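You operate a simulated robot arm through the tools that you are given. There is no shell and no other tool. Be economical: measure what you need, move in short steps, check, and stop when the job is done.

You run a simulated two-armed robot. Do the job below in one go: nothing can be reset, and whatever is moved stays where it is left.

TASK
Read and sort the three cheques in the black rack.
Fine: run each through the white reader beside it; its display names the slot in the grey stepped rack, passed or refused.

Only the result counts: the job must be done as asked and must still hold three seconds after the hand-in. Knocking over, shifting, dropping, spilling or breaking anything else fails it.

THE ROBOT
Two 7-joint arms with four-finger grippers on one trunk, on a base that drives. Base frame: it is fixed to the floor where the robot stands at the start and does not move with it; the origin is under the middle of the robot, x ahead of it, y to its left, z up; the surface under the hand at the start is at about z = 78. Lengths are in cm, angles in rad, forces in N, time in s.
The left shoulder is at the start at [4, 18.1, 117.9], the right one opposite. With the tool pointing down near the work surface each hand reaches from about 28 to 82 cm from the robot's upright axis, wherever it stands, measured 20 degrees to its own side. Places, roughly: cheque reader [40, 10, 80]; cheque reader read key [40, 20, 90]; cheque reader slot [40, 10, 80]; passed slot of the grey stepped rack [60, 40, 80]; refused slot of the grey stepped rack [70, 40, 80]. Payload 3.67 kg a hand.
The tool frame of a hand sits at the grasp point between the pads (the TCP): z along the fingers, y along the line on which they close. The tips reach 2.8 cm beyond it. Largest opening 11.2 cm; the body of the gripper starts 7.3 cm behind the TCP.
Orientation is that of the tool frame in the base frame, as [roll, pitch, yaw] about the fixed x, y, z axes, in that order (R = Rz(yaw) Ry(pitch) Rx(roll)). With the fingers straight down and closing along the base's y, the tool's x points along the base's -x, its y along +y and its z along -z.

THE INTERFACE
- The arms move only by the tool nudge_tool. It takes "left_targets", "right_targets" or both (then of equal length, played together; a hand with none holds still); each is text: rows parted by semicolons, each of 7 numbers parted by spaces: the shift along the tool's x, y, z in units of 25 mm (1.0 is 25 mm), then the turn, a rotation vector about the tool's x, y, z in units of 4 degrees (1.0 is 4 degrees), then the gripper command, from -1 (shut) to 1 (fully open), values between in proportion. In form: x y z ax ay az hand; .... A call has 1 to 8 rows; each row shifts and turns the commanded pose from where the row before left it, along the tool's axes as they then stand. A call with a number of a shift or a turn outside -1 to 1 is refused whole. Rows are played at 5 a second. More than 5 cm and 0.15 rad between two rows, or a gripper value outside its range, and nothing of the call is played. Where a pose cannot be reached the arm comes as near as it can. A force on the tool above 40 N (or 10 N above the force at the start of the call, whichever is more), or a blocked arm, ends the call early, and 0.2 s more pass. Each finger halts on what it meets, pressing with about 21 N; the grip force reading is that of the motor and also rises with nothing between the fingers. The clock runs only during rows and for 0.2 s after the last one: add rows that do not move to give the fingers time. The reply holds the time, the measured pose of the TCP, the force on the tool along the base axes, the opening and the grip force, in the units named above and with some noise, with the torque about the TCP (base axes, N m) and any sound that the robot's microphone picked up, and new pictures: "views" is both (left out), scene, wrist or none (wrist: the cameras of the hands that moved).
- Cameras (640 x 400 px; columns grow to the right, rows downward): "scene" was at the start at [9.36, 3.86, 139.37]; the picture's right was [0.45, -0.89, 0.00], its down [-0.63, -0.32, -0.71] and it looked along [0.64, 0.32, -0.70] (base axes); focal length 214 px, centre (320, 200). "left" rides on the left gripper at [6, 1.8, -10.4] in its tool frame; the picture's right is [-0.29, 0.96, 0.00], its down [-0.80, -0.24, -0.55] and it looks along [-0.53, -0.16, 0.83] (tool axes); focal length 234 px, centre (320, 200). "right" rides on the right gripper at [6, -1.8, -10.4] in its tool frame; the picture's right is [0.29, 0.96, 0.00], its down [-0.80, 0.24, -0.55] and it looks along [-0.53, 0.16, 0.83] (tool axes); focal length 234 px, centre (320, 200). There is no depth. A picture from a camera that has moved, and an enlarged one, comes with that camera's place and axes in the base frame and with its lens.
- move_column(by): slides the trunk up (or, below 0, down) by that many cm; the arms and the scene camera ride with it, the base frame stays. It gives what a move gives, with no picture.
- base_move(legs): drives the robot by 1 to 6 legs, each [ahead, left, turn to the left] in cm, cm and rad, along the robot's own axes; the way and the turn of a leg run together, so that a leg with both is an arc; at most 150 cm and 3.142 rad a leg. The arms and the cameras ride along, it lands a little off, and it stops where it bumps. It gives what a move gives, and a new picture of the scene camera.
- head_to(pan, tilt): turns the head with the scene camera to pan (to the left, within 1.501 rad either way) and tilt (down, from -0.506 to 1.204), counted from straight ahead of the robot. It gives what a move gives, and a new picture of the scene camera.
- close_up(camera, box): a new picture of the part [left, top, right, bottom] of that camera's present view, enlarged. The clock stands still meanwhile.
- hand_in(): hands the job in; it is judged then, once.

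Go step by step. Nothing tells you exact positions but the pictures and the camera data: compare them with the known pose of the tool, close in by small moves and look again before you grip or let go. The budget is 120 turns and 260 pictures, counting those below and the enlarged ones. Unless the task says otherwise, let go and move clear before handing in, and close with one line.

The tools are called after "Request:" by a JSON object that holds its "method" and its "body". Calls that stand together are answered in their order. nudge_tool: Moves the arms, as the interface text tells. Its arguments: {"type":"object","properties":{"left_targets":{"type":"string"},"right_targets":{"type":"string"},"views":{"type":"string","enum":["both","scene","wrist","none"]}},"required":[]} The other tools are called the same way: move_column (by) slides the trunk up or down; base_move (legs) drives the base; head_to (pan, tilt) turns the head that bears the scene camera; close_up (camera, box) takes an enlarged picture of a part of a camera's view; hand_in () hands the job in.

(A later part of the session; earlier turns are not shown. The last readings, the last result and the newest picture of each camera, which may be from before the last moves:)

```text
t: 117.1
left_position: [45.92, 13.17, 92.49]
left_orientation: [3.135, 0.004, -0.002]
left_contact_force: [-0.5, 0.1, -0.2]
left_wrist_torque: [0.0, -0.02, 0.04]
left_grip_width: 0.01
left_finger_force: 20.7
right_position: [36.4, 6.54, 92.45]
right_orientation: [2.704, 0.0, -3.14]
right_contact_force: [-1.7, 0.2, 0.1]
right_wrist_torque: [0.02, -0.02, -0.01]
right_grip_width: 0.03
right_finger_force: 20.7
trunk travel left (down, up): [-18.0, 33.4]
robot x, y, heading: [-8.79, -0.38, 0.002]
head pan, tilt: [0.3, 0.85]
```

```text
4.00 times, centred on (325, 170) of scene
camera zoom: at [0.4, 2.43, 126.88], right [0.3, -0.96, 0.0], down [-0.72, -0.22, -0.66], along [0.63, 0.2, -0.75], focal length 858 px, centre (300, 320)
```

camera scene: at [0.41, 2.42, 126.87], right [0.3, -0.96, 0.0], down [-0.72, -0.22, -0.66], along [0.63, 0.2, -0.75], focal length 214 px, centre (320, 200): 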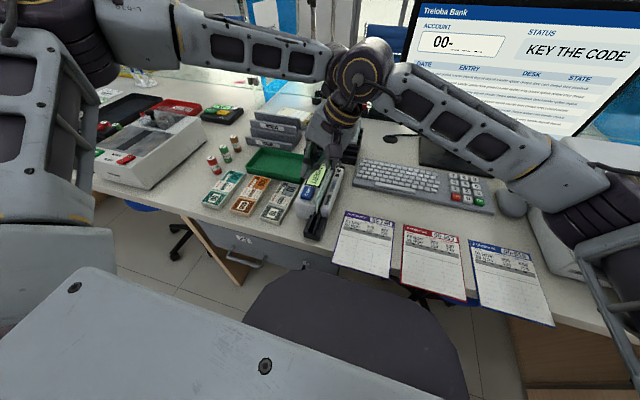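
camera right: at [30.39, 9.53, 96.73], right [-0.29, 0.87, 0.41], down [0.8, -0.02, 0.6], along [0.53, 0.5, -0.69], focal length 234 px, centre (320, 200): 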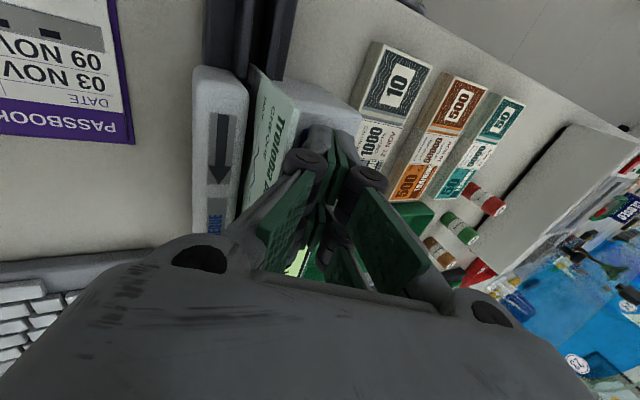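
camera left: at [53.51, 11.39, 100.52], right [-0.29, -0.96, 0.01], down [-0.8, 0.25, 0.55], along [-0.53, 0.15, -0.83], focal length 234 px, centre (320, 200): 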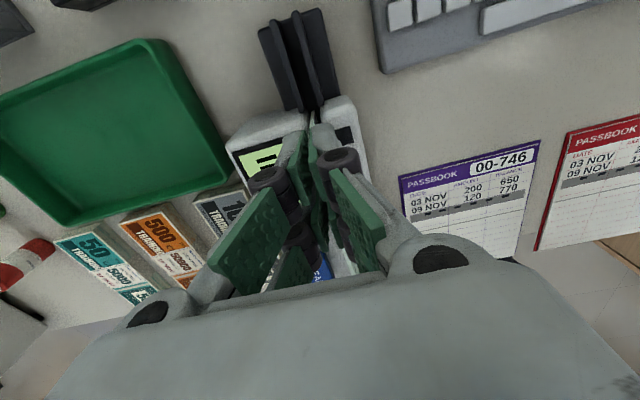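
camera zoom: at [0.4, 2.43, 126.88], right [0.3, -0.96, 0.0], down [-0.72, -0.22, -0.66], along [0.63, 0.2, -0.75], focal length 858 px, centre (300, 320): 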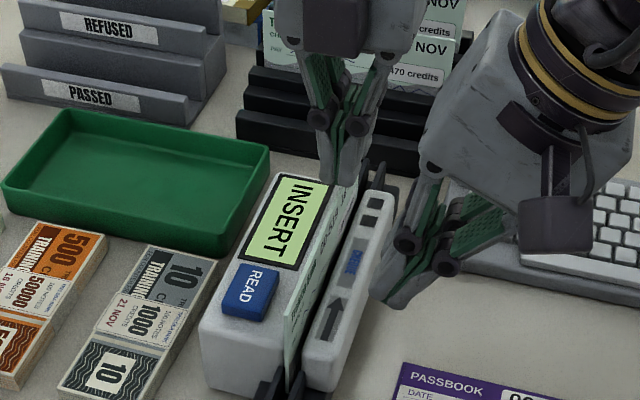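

Request:
{"method": "nudge_tool", "body": {"left_targets": "-0.4 0 0 0 0 0 -1; -0.9 0 0 0 0 0 -1; -0.5 0 0 0 0 0 -1; 0 0 0.1 0 0 0 -1; 0 0 0.1 0 0 0 -1; 0 0 0 0 0 0 -1", "views": "none"}}

Request:
{"method": "nudge_tool", "body": {"left_targets": "0 0 0.1 0 0 0 -1; 0 0 0.1 0 0 0 -1; 0 0 0 0 0 0 -1", "views": "none"}}

Request:
{"method": "nudge_tool", "body": {"left_targets": "0 0 0.1 0 0 0 -1; 0 0 0.1 0 0 0 -1; 0 0 0 0 0 0 -1", "views": "wrist"}}

```text
t: 118.5
left_position: [41.47, 13.08, 91.96]
left_orientation: [3.133, 0.002, -0.002]
left_contact_force: [1.4, -0.5, -0.6]
left_wrist_torque: [0.01, 0.02, 0.0]
left_grip_width: 0.01
left_finger_force: 20.6
right_position: [36.42, 6.53, 92.34]
right_orientation: [2.706, -0.001, 3.141]
right_contact_force: [0.7, -0.8, -0.7]
right_wrist_torque: [-0.01, 0.0, 0.0]
right_grip_width: 0.0
right_finger_force: 20.9
trunk travel left (down, up): [-18.0, 33.4]
robot x, y, heading: [-8.99, 0.19, -0.002]
head pan, tilt: [0.3, 0.85]
```

```text
t: 119.3
left_position: [41.55, 13.1, 91.53]
left_orientation: [3.134, 0.002, -0.003]
left_contact_force: [0.9, -0.3, -0.5]
left_wrist_torque: [0.02, -0.01, -0.03]
left_grip_width: 0.02
left_finger_force: 20.8
right_position: [36.39, 6.47, 92.38]
right_orientation: [2.706, 0.0, -3.141]
right_contact_force: [-0.2, 0.4, 0.0]
right_wrist_torque: [-0.01, -0.05, 0.02]
right_grip_width: 0.0
right_finger_force: 20.8
trunk travel left (down, up): [-18.0, 33.4]
robot x, y, heading: [-8.87, 0.27, 0.001]
head pan, tilt: [0.3, 0.85]
```

```text
t: 120.1
left_position: [41.58, 13.09, 91.28]
left_orientation: [3.133, 0.001, -0.003]
left_contact_force: [1.3, 0.0, 12.1]
left_wrist_torque: [0.03, 0.0, -0.03]
left_grip_width: 0.58
left_finger_force: 20.6
right_position: [36.31, 6.56, 92.32]
right_orientation: [2.704, 0.0, -3.14]
right_contact_force: [-1.1, 0.4, 0.2]
right_wrist_torque: [0.0, 0.0, -0.02]
right_grip_width: 0.01
right_finger_force: 21.2
trunk travel left (down, up): [-18.0, 33.4]
robot x, y, heading: [-8.82, -0.11, -0.003]
head pan, tilt: [0.3, 0.85]
camera left: at [47.46, 11.31, 101.66], right [-0.29, -0.96, 0.01], down [-0.8, 0.25, 0.55], along [-0.53, 0.15, -0.83], focal length 234 px, centre (320, 200)
```

left: 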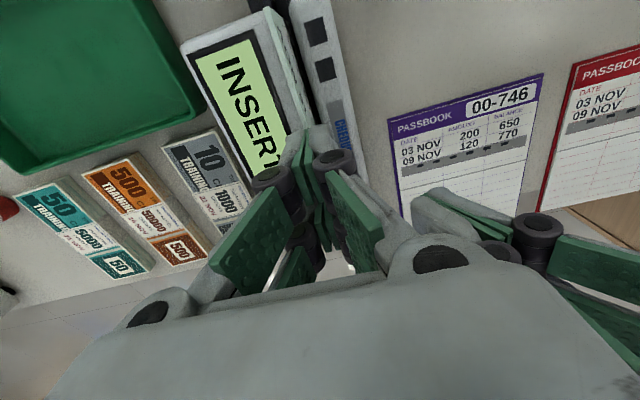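

Request:
{"method": "nudge_tool", "body": {"left_targets": "0 0 0.1 0 0 0 -1; 0 0 0.1 0 0 0 -1; 0 0 0 0 0 0 -1", "views": "none"}}

Request:
{"method": "close_up", "body": {"camera": "right", "box": [180, 0, 420, 200]}}

Request:
{"method": "close_up", "body": {"camera": "scene", "box": [300, 160, 360, 240]}}

```text
t: 120.7
left_position: [41.54, 12.83, 91.17]
left_orientation: [3.13, -0.006, -0.002]
left_contact_force: [-7.5, -0.7, 17.1]
left_wrist_torque: [0.04, 0.36, -0.04]
left_grip_width: 0.59
left_finger_force: 21.1
right_position: [36.41, 6.55, 92.44]
right_orientation: [2.707, 0.003, -3.14]
right_contact_force: [0.7, 0.4, -0.7]
right_wrist_torque: [-0.02, 0.02, -0.01]
right_grip_width: 0.0
right_finger_force: 21.5
trunk travel left (down, up): [-18.0, 33.4]
robot x, y, heading: [-8.68, 0.09, -0.002]
head pan, tilt: [0.3, 0.85]
stopped in row 3 (left hand): the force on the tool passed its limit at 42 N (the readings are from after the stop); the commanded pose is now the measured one
```

```text
2.00 times, centred on (300, 100) of right
camera zoom: at [30.34, 0.47, 100.94], right [-0.29, 0.87, 0.4], down [0.8, -0.02, 0.6], along [0.53, 0.5, -0.69], focal length 468 px, centre (360, 400)
```

zoom: 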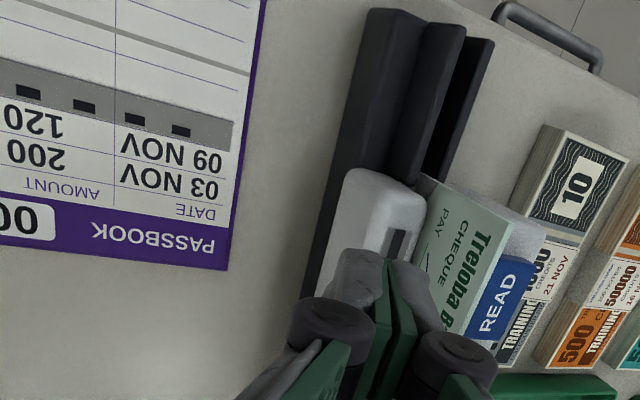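

```text
5.00 times, centred on (330, 200) of scene
camera zoom: at [0.28, 2.41, 126.88], right [0.3, -0.96, 0.0], down [-0.72, -0.22, -0.66], along [0.63, 0.2, -0.75], focal length 1072 px, centre (270, 200)
```

zoom: 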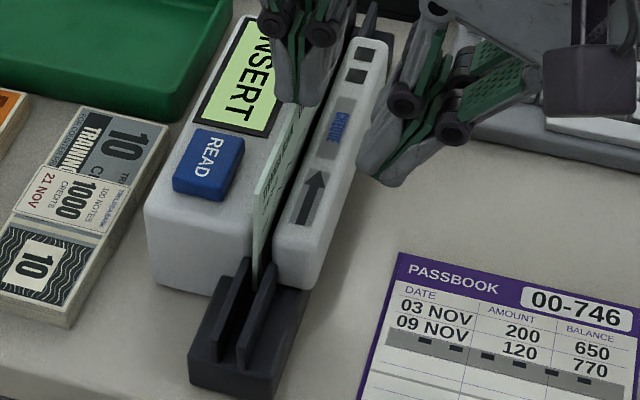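

The cheque is firmly bottomed (42 N), so seating isn't the issue. Next test is READ with the slot empty: the left hand takes the cheque out to the side and the right hand presses.

Request:
{"method": "nudge_tool", "body": {"left_targets": "0 -0.08 -0.1 0 0 0 -0.6; 0 0 0 0 0 0 -0.6; 0 0 0.6 0 0 0 -0.6; 0 0 0 0 0 0 -1; 0 0 0 0 0 0 -1; 0 0 -0.8 0 0 0 -1; 0 0 -1 0 0 0 -1; 0 0 -1 0 0 0 -1", "views": "none"}}

Request:
{"method": "nudge_tool", "body": {"left_targets": "0 0 -1 0 0 0 -1; 0 -1 -0.5 0 0 0 -1; 0 -1 0 0 0 0 -1; 0 -1 0 0 0 0 -1; 0 -1 0 0 0 0 -1; 0 -1 0 0 0 0 -1; 0 -1 0 0 0 0 -1; 0 -1 0 0 0 0 -1", "right_targets": "0 0 0 0 0 0 -1; 0 0 0 0 0 0 -1; 0 0 0 0 0 0 -1; 0 0.3 -0.6 0 0 0 -1; 0 0.9 0 0 0 0 -1; 0 0.9 0.3 0 0 0 -1; 0 0.9 0.3 0 0 0 -1; 0 0.45 0.2 0 0 0 -1", "views": "both"}}

```text
t: 122.5
left_position: [41.66, 13.21, 96.68]
left_orientation: [3.131, -0.005, 0.0]
left_contact_force: [-0.4, -0.1, -0.3]
left_wrist_torque: [0.02, 0.0, -0.02]
left_grip_width: 0.62
left_finger_force: 20.9
right_position: [36.38, 6.58, 92.33]
right_orientation: [2.707, 0.001, 3.141]
right_contact_force: [-0.6, 0.0, -0.3]
right_wrist_torque: [0.03, -0.04, -0.05]
right_grip_width: 0.0
right_finger_force: 21.4
trunk travel left (down, up): [-18.0, 33.4]
robot x, y, heading: [-9.14, 0.34, -0.0]
head pan, tilt: [0.3, 0.85]
```

```text
t: 124.3
left_position: [41.7, 30.85, 100.18]
left_orientation: [3.128, -0.005, -0.001]
left_contact_force: [-0.4, -0.2, 0.9]
left_wrist_torque: [0.01, 0.0, 0.01]
left_grip_width: 0.6
left_finger_force: 21.2
right_position: [36.45, 14.59, 95.52]
right_orientation: [2.706, 0.0, 3.14]
right_contact_force: [0.0, -0.2, -0.9]
right_wrist_torque: [-0.02, 0.04, -0.04]
right_grip_width: 0.04
right_finger_force: 21.1
trunk travel left (down, up): [-18.0, 33.4]
robot x, y, heading: [-8.69, -0.14, 0.0]
head pan, tilt: [0.3, 0.85]
camera scene: at [0.43, 2.51, 126.87], right [0.3, -0.96, 0.0], down [-0.72, -0.22, -0.66], along [0.63, 0.19, -0.75], focal length 214 px, centre (320, 200)
camera right: at [30.43, 8.59, 104.05], right [-0.29, 0.87, 0.4], down [0.8, -0.02, 0.6], along [0.53, 0.5, -0.69], focal length 234 px, centre (320, 200)
camera left: at [47.61, 29.27, 110.68], right [-0.29, -0.96, 0.01], down [-0.8, 0.25, 0.55], along [-0.53, 0.15, -0.84], focal length 234 px, centre (320, 200)
```

scene: 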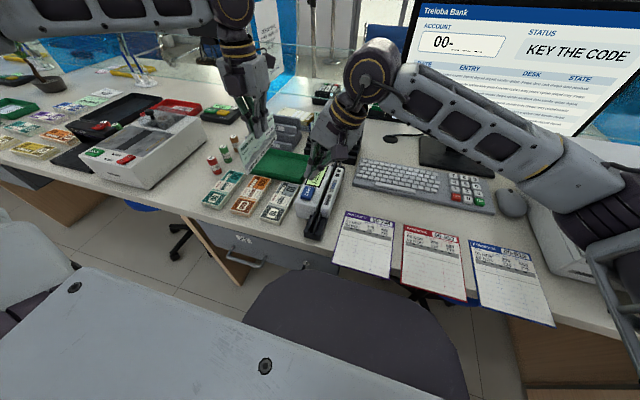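
right: 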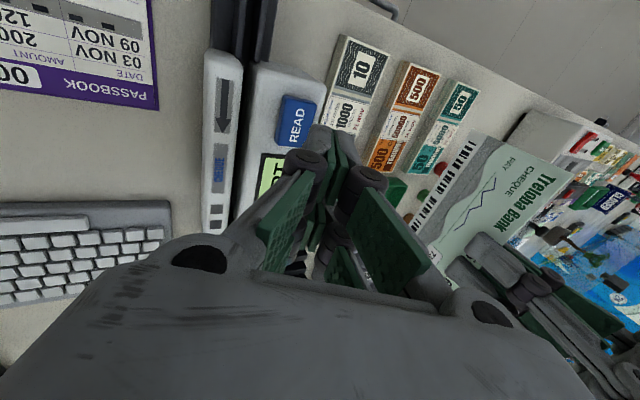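
left: 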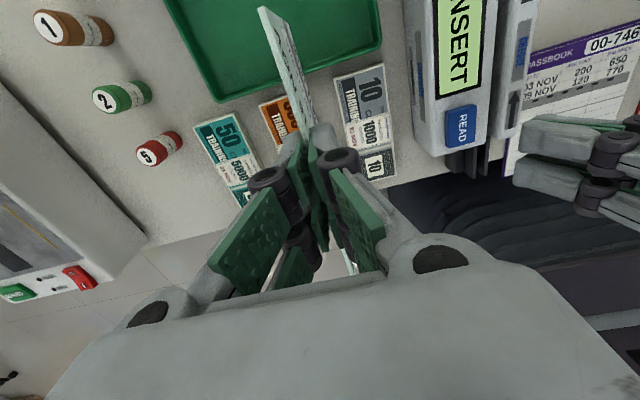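

Request:
{"method": "nudge_tool", "body": {"right_targets": "0 0.36 0.17 0 0 0 -1; 0 -0.38 0.815 0 0 0 -1; 0 -0.38 0.815 0 0 0 -1; 0 -0.3 0.64 0 0 0 -1; 0 -0.08 0.18 0 0 0 -1; 0 -0.06 0.14 0 0 0 -1; 0 -0.04 0.09 0 0 0 -1; 0 0 0 0 0 0 -1", "views": "none"}}

Request:
{"method": "close_up", "body": {"camera": "left", "box": [380, 0, 620, 180]}}

Request:
{"method": "nudge_tool", "body": {"right_targets": "0 0.38 -0.815 0 0 0 -1; 0 0 0 0 0 0 -1; 0 0 0 0 0 0 -1", "views": "none"}}

Request:
{"method": "close_up", "body": {"camera": "left", "box": [380, 0, 620, 180]}}

```text
t: 126.1
left_position: [41.76, 30.89, 100.25]
left_orientation: [3.132, -0.006, -0.002]
left_contact_force: [0.2, 0.1, -0.5]
left_wrist_torque: [-0.03, -0.02, 0.02]
left_grip_width: 0.58
left_finger_force: 20.8
right_position: [36.64, 15.68, 88.11]
right_orientation: [2.705, 0.0, -3.14]
right_contact_force: [1.5, 0.4, 3.7]
right_wrist_torque: [0.03, -0.08, 0.02]
right_grip_width: 0.0
right_finger_force: 20.9
trunk travel left (down, up): [-18.0, 33.4]
robot x, y, heading: [-9.0, -0.0, 0.002]
head pan, tilt: [0.3, 0.85]
heard: click
```

```text
2.22 times, centred on (500, 90) of left
camera zoom: at [47.61, 29.18, 110.74], right [-0.29, -0.96, 0.01], down [-0.8, 0.25, 0.55], along [-0.53, 0.15, -0.84], focal length 520 px, centre (-80, 444)
```

zoom: 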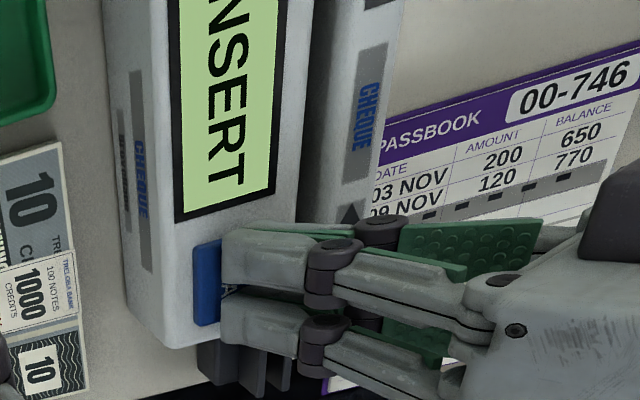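

```text
t: 126.9
left_position: [41.64, 30.92, 100.17]
left_orientation: [3.132, -0.006, -0.001]
left_contact_force: [0.7, 0.2, -0.3]
left_wrist_torque: [0.0, 0.01, 0.01]
left_grip_width: 0.63
left_finger_force: 21.1
right_position: [36.42, 15.75, 90.52]
right_orientation: [2.706, -0.001, -3.141]
right_contact_force: [-0.4, 0.8, 0.2]
right_wrist_torque: [0.03, 0.02, 0.0]
right_grip_width: 0.04
right_finger_force: 21.2
trunk travel left (down, up): [-18.0, 33.4]
robot x, y, heading: [-9.2, -0.32, 0.003]
head pan, tilt: [0.3, 0.85]
```

```text
2.22 times, centred on (500, 90) of left
camera zoom: at [47.6, 29.19, 110.74], right [-0.29, -0.96, 0.01], down [-0.8, 0.25, 0.55], along [-0.53, 0.15, -0.84], focal length 520 px, centre (-80, 444)
```

zoom: 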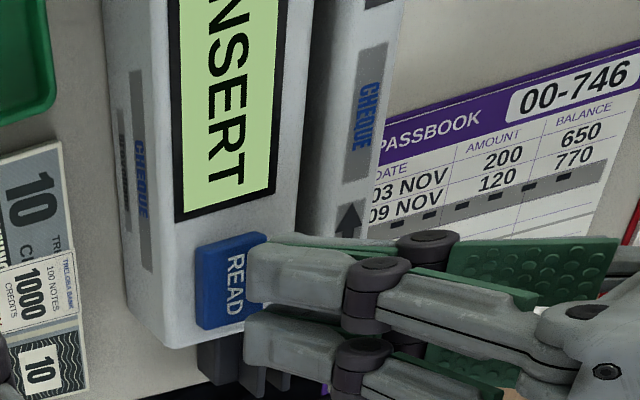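

READ with the slot empty gives the same INSERT. There is a second line of small text on the block's side, so let me read that.

Request:
{"method": "close_up", "body": {"camera": "left", "box": [405, 20, 455, 140]}}

Request:
{"method": "close_up", "body": {"camera": "left", "box": [490, 0, 550, 110]}}

```text
3.33 times, centred on (430, 80) of left
camera zoom: at [47.6, 29.19, 110.74], right [-0.29, -0.96, 0.01], down [-0.8, 0.25, 0.55], along [-0.53, 0.15, -0.84], focal length 781 px, centre (-47, 600)
```

zoom: 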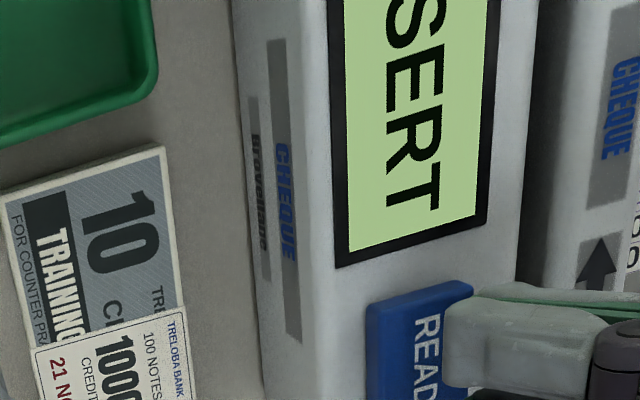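

```text
3.64 times, centred on (520, 55) of left
camera zoom: at [47.6, 29.19, 110.74], right [-0.29, -0.96, 0.01], down [-0.8, 0.25, 0.55], along [-0.53, 0.15, -0.84], focal length 852 px, centre (-407, 727)
```

zoom: 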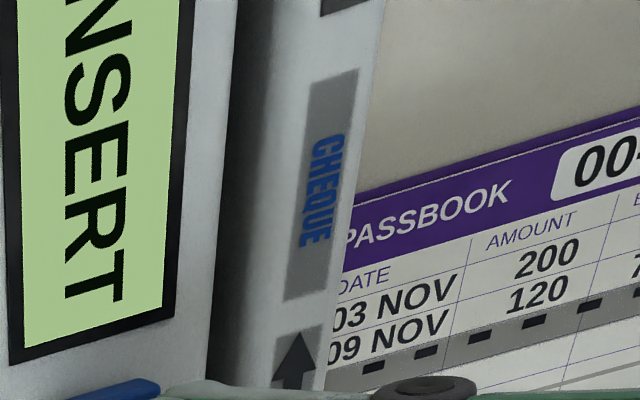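

The text is only a brand. One combination is still untested: print toward the display block, held upright or swept right after READ. I'll turn the cheque back.

Request:
{"method": "nudge_tool", "body": {"left_targets": "0 0 0 0 0 -1 -1; 0 0 0 0 0 -1 -1; 0 0 0 0 0 -1 -1; 0 0 0 0 0 -1 -1; 0 0 0 0 0 -1 -1; 0 0 0 0 0 -1 -1; 0 0 0 0 0 -1 -1; 0 0 0 0 0 -1 -1", "right_targets": "0 0.4 -0.8 0 0 0 -1; 0 0.4 -0.8 0 0 0 -1; 0 -0.9 -0.4 0 0 0 -1; 0 -0.9 -0.4 0 0 0 -1; 0 -0.9 -0.4 0 0 0 -1; 0 -0.9 -0.4 0 0 0 -1; 0 -0.9 -0.4 0 0 0 -1; 0 -0.9 -0.4 0 0 0 -1", "views": "none"}}

Request:
{"method": "nudge_tool", "body": {"left_targets": "0 0 0 0 0 -1 -1; 0 0 0 0 0 -1 -1; 0 0 0 0 0 -1 -1; 0 0 0 0 0 -1 -1; 0 0 0 0 0 -1 -1; 0 0 0 0 0 -1 -1; 0 0 0 0 0 -1 -1; 0 0 0 0 0 -1 -1", "views": "none"}}

Request:
{"method": "nudge_tool", "body": {"left_targets": "0 0 0 0 0 -1 -1; 0 0 0 0 0 -1 -1; 0 0 0 0 0 -1 -1; 0 0 0 0 0 -1 -1; 0 0 0 0 0 -1 -1; 0 0 0 0 0 -1 -1; 0 0 0 0 0 -1 -1; 0 0 0 0 0 -1 -1", "views": "scene"}}

Request:
{"method": "close_up", "body": {"camera": "scene", "box": [210, 90, 330, 200]}}

```text
t: 128.7
left_position: [41.68, 30.86, 100.19]
left_orientation: [3.13, 0.001, 0.559]
left_contact_force: [-0.6, -0.6, 0.3]
left_wrist_torque: [0.0, 0.02, -0.01]
left_grip_width: 0.59
left_finger_force: 20.7
right_position: [36.29, 0.79, 94.54]
right_orientation: [2.704, -0.002, -3.141]
right_contact_force: [0.7, -0.5, -0.6]
right_wrist_torque: [-0.01, 0.0, -0.02]
right_grip_width: 0.0
right_finger_force: 21.3
trunk travel left (down, up): [-18.0, 33.4]
robot x, y, heading: [-9.07, -0.04, 0.0]
head pan, tilt: [0.3, 0.85]
```

```text
t: 130.5
left_position: [41.66, 30.71, 100.27]
left_orientation: [3.133, 0.007, 1.116]
left_contact_force: [0.4, -0.9, 0.2]
left_wrist_torque: [0.01, -0.03, 0.02]
left_grip_width: 0.61
left_finger_force: 20.9
right_position: [36.46, 0.95, 94.62]
right_orientation: [2.703, 0.002, 3.14]
right_contact_force: [-0.4, 0.1, 1.0]
right_wrist_torque: [0.0, 0.01, -0.01]
right_grip_width: 0.0
right_finger_force: 20.7
trunk travel left (down, up): [-18.0, 33.4]
robot x, y, heading: [-8.85, -0.14, -0.002]
head pan, tilt: [0.3, 0.85]
```

```text
t: 132.3
left_position: [41.69, 30.76, 100.33]
left_orientation: [3.137, 0.012, 1.677]
left_contact_force: [-0.1, 0.1, 1.0]
left_wrist_torque: [-0.02, 0.0, -0.02]
left_grip_width: 0.57
left_finger_force: 20.6
right_position: [36.41, 0.94, 94.59]
right_orientation: [2.705, 0.0, -3.14]
right_contact_force: [0.4, 0.1, -0.2]
right_wrist_torque: [-0.05, 0.02, 0.0]
right_grip_width: 0.0
right_finger_force: 21.1
trunk travel left (down, up): [-18.0, 33.4]
robot x, y, heading: [-9.33, 0.39, 0.001]
head pan, tilt: [0.3, 0.85]
camera scene: at [0.43, 2.42, 126.87], right [0.3, -0.96, 0.0], down [-0.72, -0.22, -0.66], along [0.63, 0.2, -0.75], focal length 214 px, centre (320, 200)
```

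scene: 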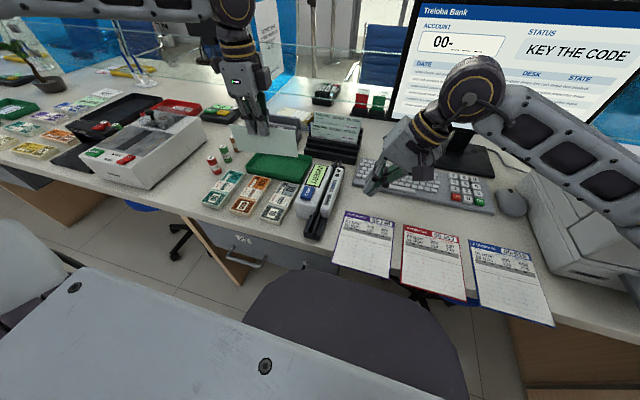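

```text
3.64 times, centred on (270, 145) of scene
camera zoom: at [0.43, 2.42, 126.87], right [0.3, -0.96, 0.0], down [-0.72, -0.22, -0.66], along [0.63, 0.2, -0.75], focal length 780 px, centre (502, 400)
```

zoom: 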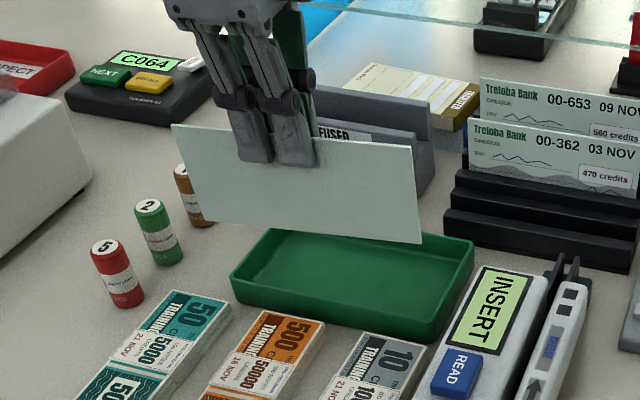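

Request:
{"method": "nudge_tool", "body": {"left_targets": "0 0 0 0 0 -1 -1; 0 0 0 0 0 -1 -1; 0 0 0 0 0 -1 -1; 0 0 0 0 0 -1 -1; 0 0 0 0 0 -1 -1; 0 0 0 0 0 -1 -1; 0 0 0 0 0 -1 -1; 0 0 0 0 0 -1 -1", "views": "none"}}

Request:
{"method": "nudge_tool", "body": {"left_targets": "0 0 0 0 0 -1 -1; 0 0 0 0 0 -1 -1; 0 0 0 0 0 -1 -1; 0 0 0 0 0 -1 -1; 0 0 0 0 0 -1 -1; 0 0 0 0 0 -1 -1; 0 0 0 0 0 -1 -1; 0 0 0 0 0 -1 -1", "views": "none"}}

Request:
{"method": "nudge_tool", "body": {"left_targets": "0.8 -0.9 0 0 0 -1 -1; 0.8 -0.9 0 0 0 -1 -1; 0.9 -0.9 0 0 0 -1 -1; 0.9 -0.9 0 0 0 -1 -1; 0.6 -0.9 0 0 0 -1 -1; 0 -0.9 0 0 0 0 -1; 0 -0.9 0 0 0 0 -1; 0 -0.5 0 0 0 0 -1", "views": "scene"}}

```text
t: 134.1
left_position: [41.62, 30.76, 100.31]
left_orientation: [-3.138, 0.01, 2.234]
left_contact_force: [0.1, -0.1, 0.4]
left_wrist_torque: [0.01, 0.01, 0.0]
left_grip_width: 0.59
left_finger_force: 21.4
right_position: [36.22, 0.92, 94.6]
right_orientation: [2.705, -0.002, -3.141]
right_contact_force: [0.5, 0.8, -0.1]
right_wrist_torque: [0.0, 0.01, 0.02]
right_grip_width: 0.01
right_finger_force: 20.7
trunk travel left (down, up): [-18.0, 33.4]
robot x, y, heading: [-9.24, -0.12, 0.001]
head pan, tilt: [0.3, 0.85]
```

```text
t: 135.9
left_position: [41.69, 30.59, 100.19]
left_orientation: [-3.132, 0.009, 2.791]
left_contact_force: [-0.2, -0.3, 0.1]
left_wrist_torque: [-0.01, -0.02, -0.02]
left_grip_width: 0.56
left_finger_force: 21.3
right_position: [36.45, 0.97, 94.56]
right_orientation: [2.708, -0.002, -3.141]
right_contact_force: [0.0, -1.0, -0.2]
right_wrist_torque: [0.0, 0.02, -0.03]
right_grip_width: 0.03
right_finger_force: 20.7
trunk travel left (down, up): [-18.0, 33.4]
robot x, y, heading: [-9.14, -0.04, -0.002]
head pan, tilt: [0.3, 0.85]
```

```text
t: 137.7
left_position: [29.42, 16.27, 100.33]
left_orientation: [-3.131, 0.004, 3.138]
left_contact_force: [0.5, -0.6, 0.3]
left_wrist_torque: [-0.01, -0.05, 0.04]
left_grip_width: 0.63
left_finger_force: 21.6
right_position: [36.3, 0.9, 94.56]
right_orientation: [2.707, 0.0, 3.141]
right_contact_force: [0.4, 0.1, -0.9]
right_wrist_torque: [0.01, 0.0, -0.05]
right_grip_width: 0.0
right_finger_force: 21.3
trunk travel left (down, up): [-18.0, 33.4]
robot x, y, heading: [-8.86, 0.2, -0.002]
head pan, tilt: [0.3, 0.85]
camera scene: at [0.44, 2.4, 126.87], right [0.3, -0.96, 0.0], down [-0.72, -0.22, -0.66], along [0.63, 0.2, -0.75], focal length 214 px, centre (320, 200)
```

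scene: 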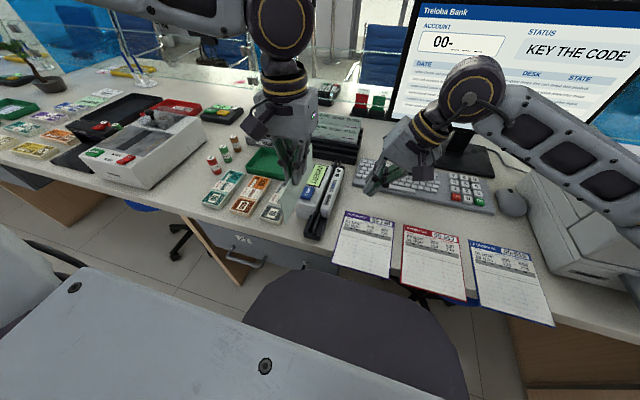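

Request:
{"method": "nudge_tool", "body": {"left_targets": "0.9 -0.7 0.5 0 0 0 -1; 0.86 -0.62 0.8 0 0 0 -1; 0 0 0.9 0 0 0 -1; 0 0 0.9 0 0 0 -1; 0 0 0.7 0 0 0 -1; 0 0 0.2 0 0 0 -1; 0 0 0.1 0 0 0 -1; 0 0 0 0 0 0 -1", "views": "none"}}

Request:
{"method": "close_up", "body": {"camera": "scene", "box": [280, 130, 370, 240]}}

```text
t: 139.5
left_position: [25.15, 12.72, 89.99]
left_orientation: [-3.13, 0.004, 3.141]
left_contact_force: [0.2, -0.5, -0.4]
left_wrist_torque: [-0.02, 0.0, -0.03]
left_grip_width: 0.59
left_finger_force: 21.3
right_position: [36.41, 0.92, 94.47]
right_orientation: [2.705, 0.0, 3.141]
right_contact_force: [0.2, 0.2, -0.6]
right_wrist_torque: [-0.02, 0.01, -0.04]
right_grip_width: 0.0
right_finger_force: 21.2
trunk travel left (down, up): [-18.0, 33.4]
robot x, y, heading: [-9.41, 0.26, 0.002]
head pan, tilt: [0.3, 0.85]
```

```text
3.64 times, centred on (325, 185) of scene
camera zoom: at [0.43, 2.42, 126.87], right [0.3, -0.96, 0.0], down [-0.72, -0.22, -0.66], along [0.63, 0.2, -0.75], focal length 780 px, centre (302, 254)
```

zoom: 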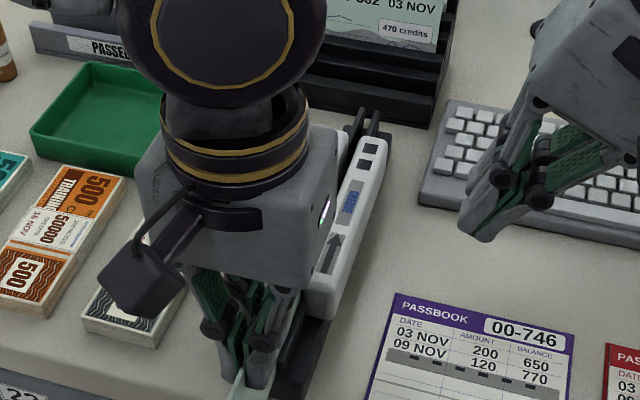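

Request:
{"method": "nudge_tool", "body": {"left_targets": "-0.6 0.08 0.04 0 0 0 -1; -0.7 0 0 0 0 0 -1; -0.7 0 0 0 0 0 -1; -0.7 0 0 0 0 0 -1; -0.7 0 0 0 0 0 -1; -0.7 0 0 0 0 0 -1; -0.7 0 0 0 0 0 -1; -0.7 0 0 0 0 0 -1", "views": "none"}}

Request:
{"method": "nudge_tool", "body": {"left_targets": "-0.7 0 0 0 0 0 -1; -0.7 0 0 0 0 0 -1; -0.7 0 0 0 0 0 -1; -0.7 0 0 0 0 0 -1; -0.7 0 0 0 0 0 -1; -0.7 0 0 0 0 0 -1; -0.5 0 0 0 0 0 -1; 0 0 0 0 0 0 -1", "views": "none"}}

Request:
{"method": "close_up", "body": {"camera": "scene", "box": [280, 130, 370, 240]}}

```text
t: 141.3
left_position: [39.01, 12.93, 90.03]
left_orientation: [-3.13, 0.006, 3.14]
left_contact_force: [0.4, 0.0, 0.3]
left_wrist_torque: [0.0, 0.03, 0.03]
left_grip_width: 0.59
left_finger_force: 20.5
right_position: [36.36, 0.93, 94.49]
right_orientation: [2.706, -0.002, 3.141]
right_contact_force: [-0.4, 0.3, 0.6]
right_wrist_torque: [-0.01, 0.04, 0.02]
right_grip_width: 0.0
right_finger_force: 21.3
trunk travel left (down, up): [-18.0, 33.4]
robot x, y, heading: [-9.09, 0.17, 0.002]
head pan, tilt: [0.3, 0.85]
```

```text
t: 143.1
left_position: [50.74, 12.93, 90.27]
left_orientation: [-3.132, 0.004, 3.14]
left_contact_force: [0.2, 0.4, -0.1]
left_wrist_torque: [0.01, -0.04, 0.03]
left_grip_width: 0.63
left_finger_force: 21.0
right_position: [36.27, 0.87, 94.67]
right_orientation: [2.704, 0.001, 3.14]
right_contact_force: [0.1, 0.4, 0.3]
right_wrist_torque: [-0.01, -0.05, -0.02]
right_grip_width: 0.0
right_finger_force: 21.1
trunk travel left (down, up): [-18.0, 33.4]
robot x, y, heading: [-9.17, 0.09, 0.0]
head pan, tilt: [0.3, 0.85]
```

```text
3.64 times, centred on (325, 185) of scene
camera zoom: at [0.41, 2.41, 126.88], right [0.3, -0.96, 0.0], down [-0.72, -0.22, -0.66], along [0.63, 0.2, -0.75], focal length 780 px, centre (302, 254)
```

zoom: 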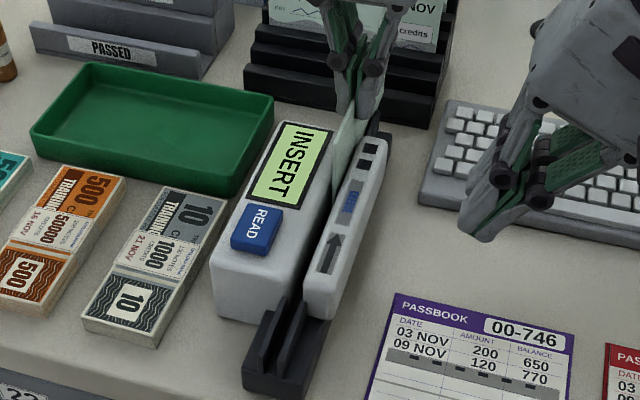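

Request:
{"method": "nudge_tool", "body": {"right_targets": "0 0.9 0.37 0 0 0 -1; 0 0.9 0.37 0 0 0 -1; 0 0.9 0.38 0 0 0 -1; 0 0.9 0.38 0 0 0 -1; 0 0.9 0.4 0 0 0 -1; 0 0.9 0.4 0 0 0 -1; 0 -0.38 0.815 0 0 0 -1; 0 -0.3 0.64 0 0 0 -1", "views": "none"}}

Request:
{"method": "close_up", "body": {"camera": "right", "box": [180, 20, 420, 220]}}

```text
t: 144.9
left_position: [50.75, 12.94, 90.22]
left_orientation: [-3.131, 0.005, 3.14]
left_contact_force: [-0.3, 0.0, -0.5]
left_wrist_torque: [0.0, 0.02, -0.03]
left_grip_width: 0.6
left_finger_force: 21.1
right_position: [36.41, 15.64, 91.18]
right_orientation: [2.705, 0.001, -3.14]
right_contact_force: [0.6, -0.5, -0.5]
right_wrist_torque: [0.0, 0.01, -0.01]
right_grip_width: 0.0
right_finger_force: 21.1
trunk travel left (down, up): [-18.0, 33.4]
robot x, y, heading: [-9.0, -0.5, 0.0]
head pan, tilt: [0.3, 0.85]
```

```text
2.00 times, centred on (300, 120) of right
camera zoom: at [30.46, 9.58, 99.61], right [-0.29, 0.87, 0.4], down [0.8, -0.02, 0.6], along [0.53, 0.5, -0.69], focal length 468 px, centre (360, 360)
```

zoom: 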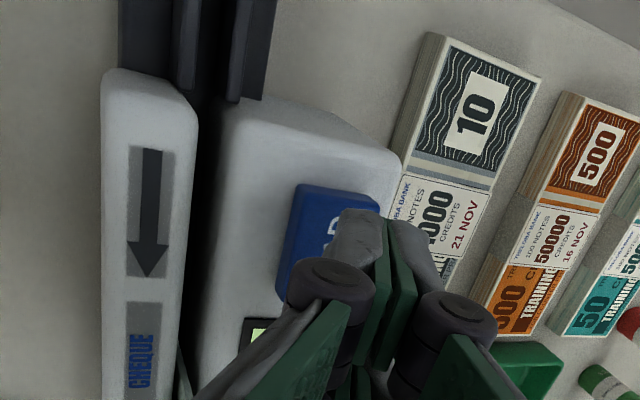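

Request:
{"method": "nudge_tool", "body": {"right_targets": "0 -0.3 0.64 0 0 0 -1; 0 -0.1 0.22 0 0 0 -1; 0 -0.1 0.22 0 0 0 -1; 0 0 0 0 0 0 -1; 0 0.38 -0.815 0 0 0 -1; 0 0.38 -0.815 0 0 0 -1; 0 0.38 -0.815 0 0 0 -1; 0 0 0 0 0 0 -1", "views": "none"}}

Request:
{"method": "close_up", "body": {"camera": "scene", "box": [290, 130, 370, 230]}}

```text
t: 146.7
left_position: [50.65, 12.87, 90.11]
left_orientation: [-3.131, 0.007, 3.141]
left_contact_force: [-0.7, 0.6, 0.4]
left_wrist_torque: [0.02, 0.0, 0.0]
left_grip_width: 0.61
left_finger_force: 21.5
right_position: [36.47, 15.59, 94.72]
right_orientation: [2.705, 0.001, 3.141]
right_contact_force: [0.3, 0.2, 0.6]
right_wrist_torque: [-0.03, -0.02, -0.01]
right_grip_width: 0.0
right_finger_force: 21.0
trunk travel left (down, up): [-18.0, 33.4]
robot x, y, heading: [-8.97, -0.14, -0.001]
head pan, tilt: [0.3, 0.85]
heard: click
```

```text
4.00 times, centred on (330, 180) of scene
camera zoom: at [0.46, 2.42, 126.87], right [0.3, -0.96, 0.0], down [-0.72, -0.22, -0.66], along [0.63, 0.2, -0.75], focal length 858 px, centre (280, 280)
```

zoom: 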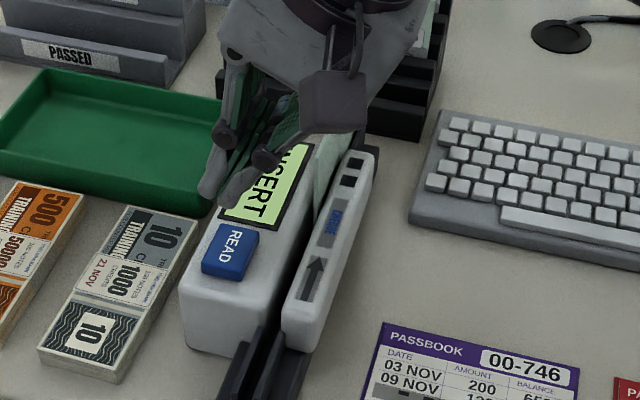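

I suspect the run must start with the leading edge outside the entry guide and go past the far end. I'll lift out, back the base to about -17, and make a complete run using base motion plus arm.

Request:
{"method": "nudge_tool", "body": {"left_targets": "0 0 -1 0 0 0 -1; 0 0 -1 0 0 0 -1; 0 0 -1 0 0 0 -1; 0 0 -1 0 0 0 -1; 0 0 0 0 0 0 -1; 0 0 0 0 0 0 -1; 0 0 0 0 0 0 -1; 0 0 0 0 0 0 -1", "right_targets": "0 -0.9 -0.4 0 0 0 -1; 0 -0.9 -0.4 0 0 0 -1; 0 -0.9 -0.4 0 0 0 -1; 0 -0.9 -0.4 0 0 0 -1; 0 -0.9 -0.4 0 0 0 -1; 0 -0.9 -0.4 0 0 0 -1; 0 -0.9 -0.4 0 0 0 -1; 0 -0.9 -0.4 0 0 0 -1", "views": "none"}}

Request:
{"method": "base_move", "body": {"legs": [[-8, 0, 0]]}}

Request:
{"method": "nudge_tool", "body": {"left_targets": "1 0 0 0 0 0 -1; 1 0 0 0 0 0 -1; 1 0 0 0 0 0 -1; 1 0 0 0 0 0 -1; 1 0 0 0 0 0 -1; 1 0 0 0 0 0 -1; 1 0 0 0 0 0 -1; 1 0 0 0 0 0 -1", "views": "none"}}

```text
t: 148.5
left_position: [50.84, 12.68, 100.11]
left_orientation: [-3.132, 0.006, 3.14]
left_contact_force: [0.0, 0.6, 0.5]
left_wrist_torque: [0.02, 0.01, -0.01]
left_grip_width: 0.61
left_finger_force: 21.2
right_position: [36.49, -4.17, 94.42]
right_orientation: [2.705, -0.002, 3.141]
right_contact_force: [-0.2, -0.2, 0.2]
right_wrist_torque: [0.0, 0.02, -0.03]
right_grip_width: 0.02
right_finger_force: 20.8
trunk travel left (down, up): [-18.0, 33.4]
robot x, y, heading: [-8.85, -0.1, -0.002]
head pan, tilt: [0.3, 0.85]
```

```text
t: 149.6
left_position: [42.5, 12.81, 100.16]
left_orientation: [-3.132, 0.008, 3.14]
left_contact_force: [-0.2, -0.3, -0.2]
left_wrist_torque: [-0.02, -0.01, 0.02]
left_grip_width: 0.6
left_finger_force: 20.9
right_position: [28.21, -3.92, 94.63]
right_orientation: [2.705, 0.001, -3.14]
right_contact_force: [-0.2, 0.0, 0.8]
right_wrist_torque: [0.01, -0.04, 0.0]
right_grip_width: 0.0
right_finger_force: 21.0
trunk travel left (down, up): [-18.0, 33.4]
robot x, y, heading: [-17.52, 0.15, -0.004]
head pan, tilt: [0.3, 0.85]
camera scene: at [-7.91, 2.42, 126.89], right [0.3, -0.96, 0.0], down [-0.72, -0.22, -0.66], along [0.63, 0.2, -0.75], focal length 214 px, centre (320, 200)
```

scene: 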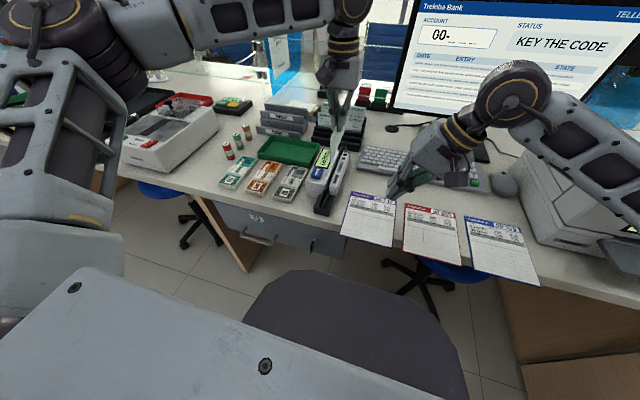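

```text
t: 151.4
left_position: [22.66, 12.99, 100.01]
left_orientation: [-3.129, 0.008, 3.141]
left_contact_force: [-0.1, -0.4, 0.0]
left_wrist_torque: [0.02, 0.02, 0.03]
left_grip_width: 0.58
left_finger_force: 20.8
right_position: [28.33, -3.98, 94.59]
right_orientation: [2.707, -0.001, 3.14]
right_contact_force: [-0.2, -0.6, -0.3]
right_wrist_torque: [-0.01, 0.0, 0.0]
right_grip_width: 0.0
right_finger_force: 21.3
trunk travel left (down, up): [-18.0, 33.4]
robot x, y, heading: [-17.4, 0.11, 0.0]
head pan, tilt: [0.3, 0.85]
```

Request:
{"method": "nudge_tool", "body": {"left_targets": "1 0 0.5 0 0 0 -1; 1 0 0.8 0 0 0 -1; 0 0 0.9 0 0 0 -1; 0 0 0.9 0 0 0 -1; 0 0 0.88 0 0 0 -1; 0 0 0 0 0 0 -1", "views": "wrist"}}

Request:
{"method": "close_up", "body": {"camera": "scene", "box": [270, 130, 370, 260]}}

```text
t: 152.8
left_position: [17.59, 12.85, 90.04]
left_orientation: [-3.131, 0.005, 3.14]
left_contact_force: [-0.3, 0.1, -0.6]
left_wrist_torque: [0.02, -0.04, 0.0]
left_grip_width: 0.59
left_finger_force: 21.0
right_position: [28.27, -3.94, 94.5]
right_orientation: [2.706, -0.002, -3.141]
right_contact_force: [0.9, 0.2, 0.5]
right_wrist_torque: [-0.02, -0.02, 0.02]
right_grip_width: 0.0
right_finger_force: 21.1
trunk travel left (down, up): [-18.0, 33.4]
robot x, y, heading: [-17.34, -0.01, -0.001]
head pan, tilt: [0.3, 0.85]
camera left: at [11.58, 14.62, 100.4], right [0.29, 0.96, -0.01], down [0.79, -0.23, 0.56], along [0.54, -0.17, -0.83], focal length 234 px, centre (320, 200)
```

left: 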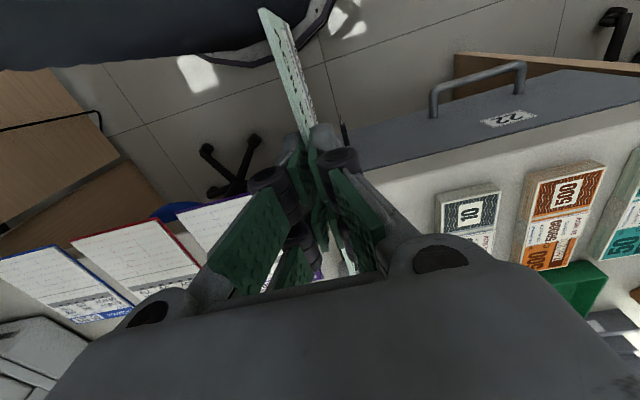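

```text
3.08 times, centred on (320, 195) of scene
camera zoom: at [-7.8, 2.43, 126.88], right [0.3, -0.96, 0.0], down [-0.72, -0.22, -0.66], along [0.63, 0.2, -0.75], focal length 660 px, centre (320, 215)
```

zoom: 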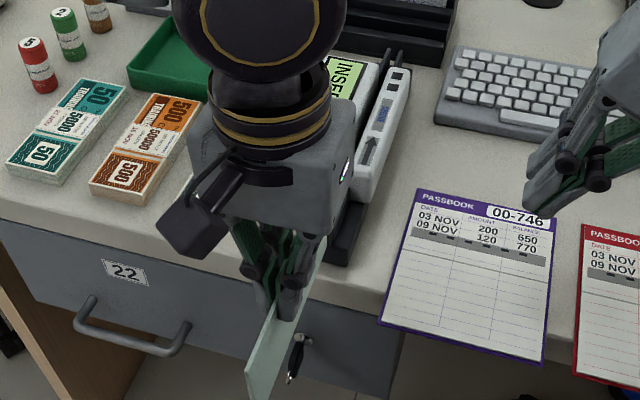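

Request:
{"method": "nudge_tool", "body": {"left_targets": "0 0.03 -0.06 0 0 0 -1; 0 0 0 0 0 0 -1", "views": "none"}}

Request:
{"method": "base_move", "body": {"legs": [[16, 0, 0]]}}

Request:
{"method": "nudge_tool", "body": {"left_targets": "-0.9 0 0.05 0 0 0 -1; -0.9 0 0 0 0 0 -1; -0.9 0 0 0 0 0 -1; -0.9 0 0 0 0 0 -1; -0.9 0 0 0 0 0 -1; -0.9 0 0 0 0 0 -1; -0.9 0 0 0 0 0 -1; -0.6 0 0 0 0 0 -1", "views": "none"}}

Request:
{"method": "close_up", "body": {"camera": "scene", "box": [280, 140, 370, 250]}}

```text
t: 153.4
left_position: [17.71, 12.82, 90.16]
left_orientation: [-3.131, 0.005, 3.141]
left_contact_force: [0.6, 0.5, -0.6]
left_wrist_torque: [-0.01, 0.0, -0.02]
left_grip_width: 0.62
left_finger_force: 21.2
right_position: [28.3, -3.99, 94.56]
right_orientation: [2.704, -0.001, -3.141]
right_contact_force: [-0.1, -0.2, 0.2]
right_wrist_torque: [-0.02, 0.0, -0.03]
right_grip_width: 0.01
right_finger_force: 21.1
trunk travel left (down, up): [-18.0, 33.4]
robot x, y, heading: [-17.41, 0.02, 0.004]
head pan, tilt: [0.3, 0.85]
```

```text
t: 154.8
left_position: [33.46, 12.7, 90.09]
left_orientation: [-3.129, 0.005, 3.139]
left_contact_force: [0.1, 0.6, -0.3]
left_wrist_torque: [-0.01, -0.03, -0.03]
left_grip_width: 0.58
left_finger_force: 20.8
right_position: [44.09, -4.02, 94.46]
right_orientation: [2.706, 0.0, 3.141]
right_contact_force: [0.1, 0.5, 0.2]
right_wrist_torque: [-0.02, 0.03, -0.01]
right_grip_width: 0.03
right_finger_force: 21.3
trunk travel left (down, up): [-18.0, 33.4]
robot x, y, heading: [-1.63, 0.12, -0.001]
head pan, tilt: [0.3, 0.85]
camera scene: at [8.06, 2.46, 126.87], right [0.29, -0.96, 0.0], down [-0.72, -0.22, -0.66], along [0.63, 0.19, -0.75], focal length 214 px, centre (320, 200)
```

scene: 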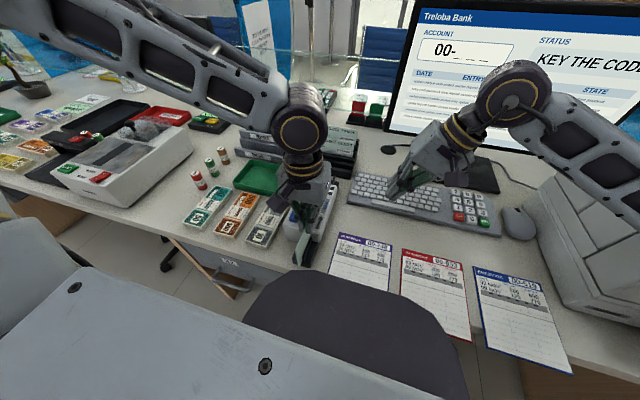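

```text
t: 156.6
left_position: [50.61, 12.72, 90.23]
left_orientation: [-3.133, 0.005, 3.138]
left_contact_force: [-0.3, 0.7, 0.1]
left_wrist_torque: [-0.02, -0.01, -0.02]
left_grip_width: 0.6
left_finger_force: 21.0
right_position: [44.08, -4.15, 94.49]
right_orientation: [2.704, 0.0, 3.14]
right_contact_force: [-0.1, -0.4, -0.1]
right_wrist_torque: [0.0, 0.0, 0.0]
right_grip_width: 0.0
right_finger_force: 21.0
trunk travel left (down, up): [-18.0, 33.4]
robot x, y, heading: [-1.26, 0.36, -0.003]
head pan, tilt: [0.3, 0.85]
```

```text
3.64 times, centred on (325, 195) of scene
camera zoom: at [8.05, 2.4, 126.87], right [0.29, -0.96, 0.0], down [-0.72, -0.22, -0.66], along [0.63, 0.19, -0.75], focal length 780 px, centre (302, 218)
```

zoom: 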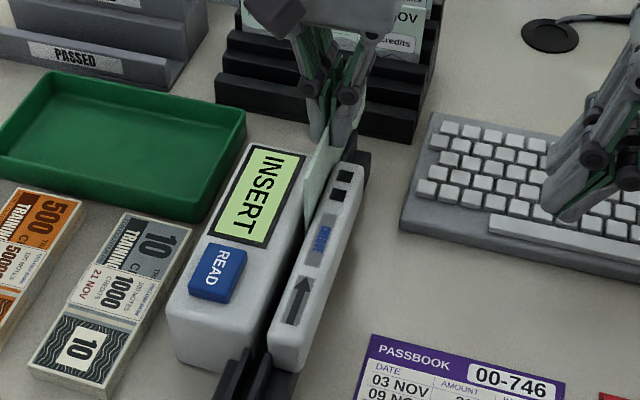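

Still nothing after the complete run. The remaining untested combination is print toward the block, held upright and centred, then READ. Setting that up.

Request:
{"method": "nudge_tool", "body": {"left_targets": "0.85 0.08 0 0 0 0 -1; 0.85 0 0 0 0 0 -1; 0.85 0 0 0 0 0 -1; 0.85 0 0 0 0 0 -1; 0.78 0 0 0 0 0 -1; 0 0 0.1 0 0 0 -1; 0 0 0 0 0 0 -0.66; 0 0 0 0 0 0 -0.66", "views": "none"}}

Request:
{"method": "nudge_tool", "body": {"left_targets": "-0.8 0 -0.06 0 0 0 -0.66; -0.8 0 0 0 0 0 -0.66; -0.8 0 0 0 0 0 -0.66; -0.7 0 0 0 0 0 -0.66; 0 0 0 0 0 0 -1; 0 0 0 0 0 0 -1; 0 0 0 0 0 0 -1", "right_targets": "0.5 0 -0.5 -0.6 0 0 -1; 0.5 0 0 -0.65 0 0 -1; 0.5 0 0 0 0 0 -1; 0.5 0 0 0 0 0 -1; 0.5 0 0 0 0 0 -1; 0.5 0 0 0 0 0 -1; 0.5 0 0 0 0 0 -1", "views": "scene"}}

Request:
{"method": "close_up", "body": {"camera": "scene", "box": [280, 140, 370, 250]}}

```text
t: 158.4
left_position: [40.33, 12.9, 89.78]
left_orientation: [-3.132, 0.005, 3.139]
left_contact_force: [-0.3, 0.0, 0.0]
left_wrist_torque: [0.02, -0.01, 0.0]
left_grip_width: 1.9
left_finger_force: 0.1
right_position: [44.19, -4.11, 94.59]
right_orientation: [2.706, 0.0, 3.14]
right_contact_force: [-1.0, 0.0, 0.4]
right_wrist_torque: [0.0, 0.01, 0.0]
right_grip_width: 0.0
right_finger_force: 20.9
trunk travel left (down, up): [-18.0, 33.4]
robot x, y, heading: [-1.23, -0.18, 0.004]
head pan, tilt: [0.3, 0.85]
```

```text
t: 160.0
left_position: [48.14, 12.84, 90.07]
left_orientation: [-3.131, 0.008, 3.14]
left_contact_force: [0.0, -0.3, 0.1]
left_wrist_torque: [-0.02, -0.01, 0.0]
left_grip_width: 0.59
left_finger_force: 20.8
right_position: [35.36, -4.48, 95.64]
right_orientation: [2.62, -0.001, 3.139]
right_contact_force: [1.2, -0.5, 1.3]
right_wrist_torque: [-0.03, -0.02, 0.0]
right_grip_width: 0.0
right_finger_force: 21.2
trunk travel left (down, up): [-18.0, 33.4]
robot x, y, heading: [-1.32, -0.17, -0.002]
head pan, tilt: [0.3, 0.85]
camera scene: at [8.0, 2.39, 126.88], right [0.29, -0.96, 0.0], down [-0.72, -0.22, -0.66], along [0.63, 0.19, -0.75], focal length 214 px, centre (320, 200)
```

scene: 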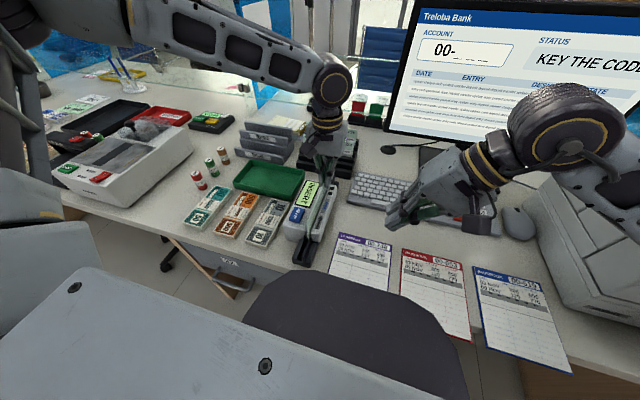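

```text
3.64 times, centred on (325, 195) of scene
camera zoom: at [8.0, 2.39, 126.88], right [0.29, -0.96, 0.0], down [-0.72, -0.22, -0.66], along [0.63, 0.19, -0.75], focal length 780 px, centre (302, 218)
```

zoom: 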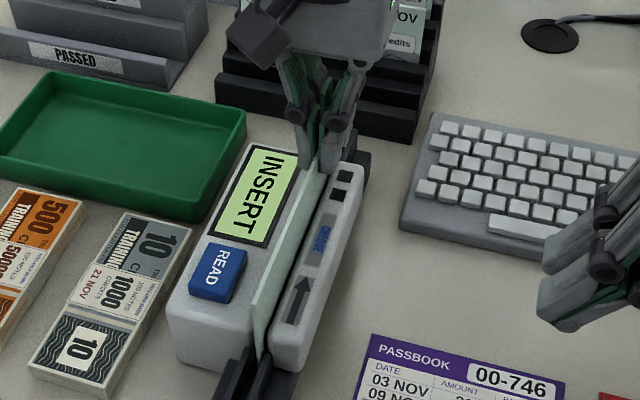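

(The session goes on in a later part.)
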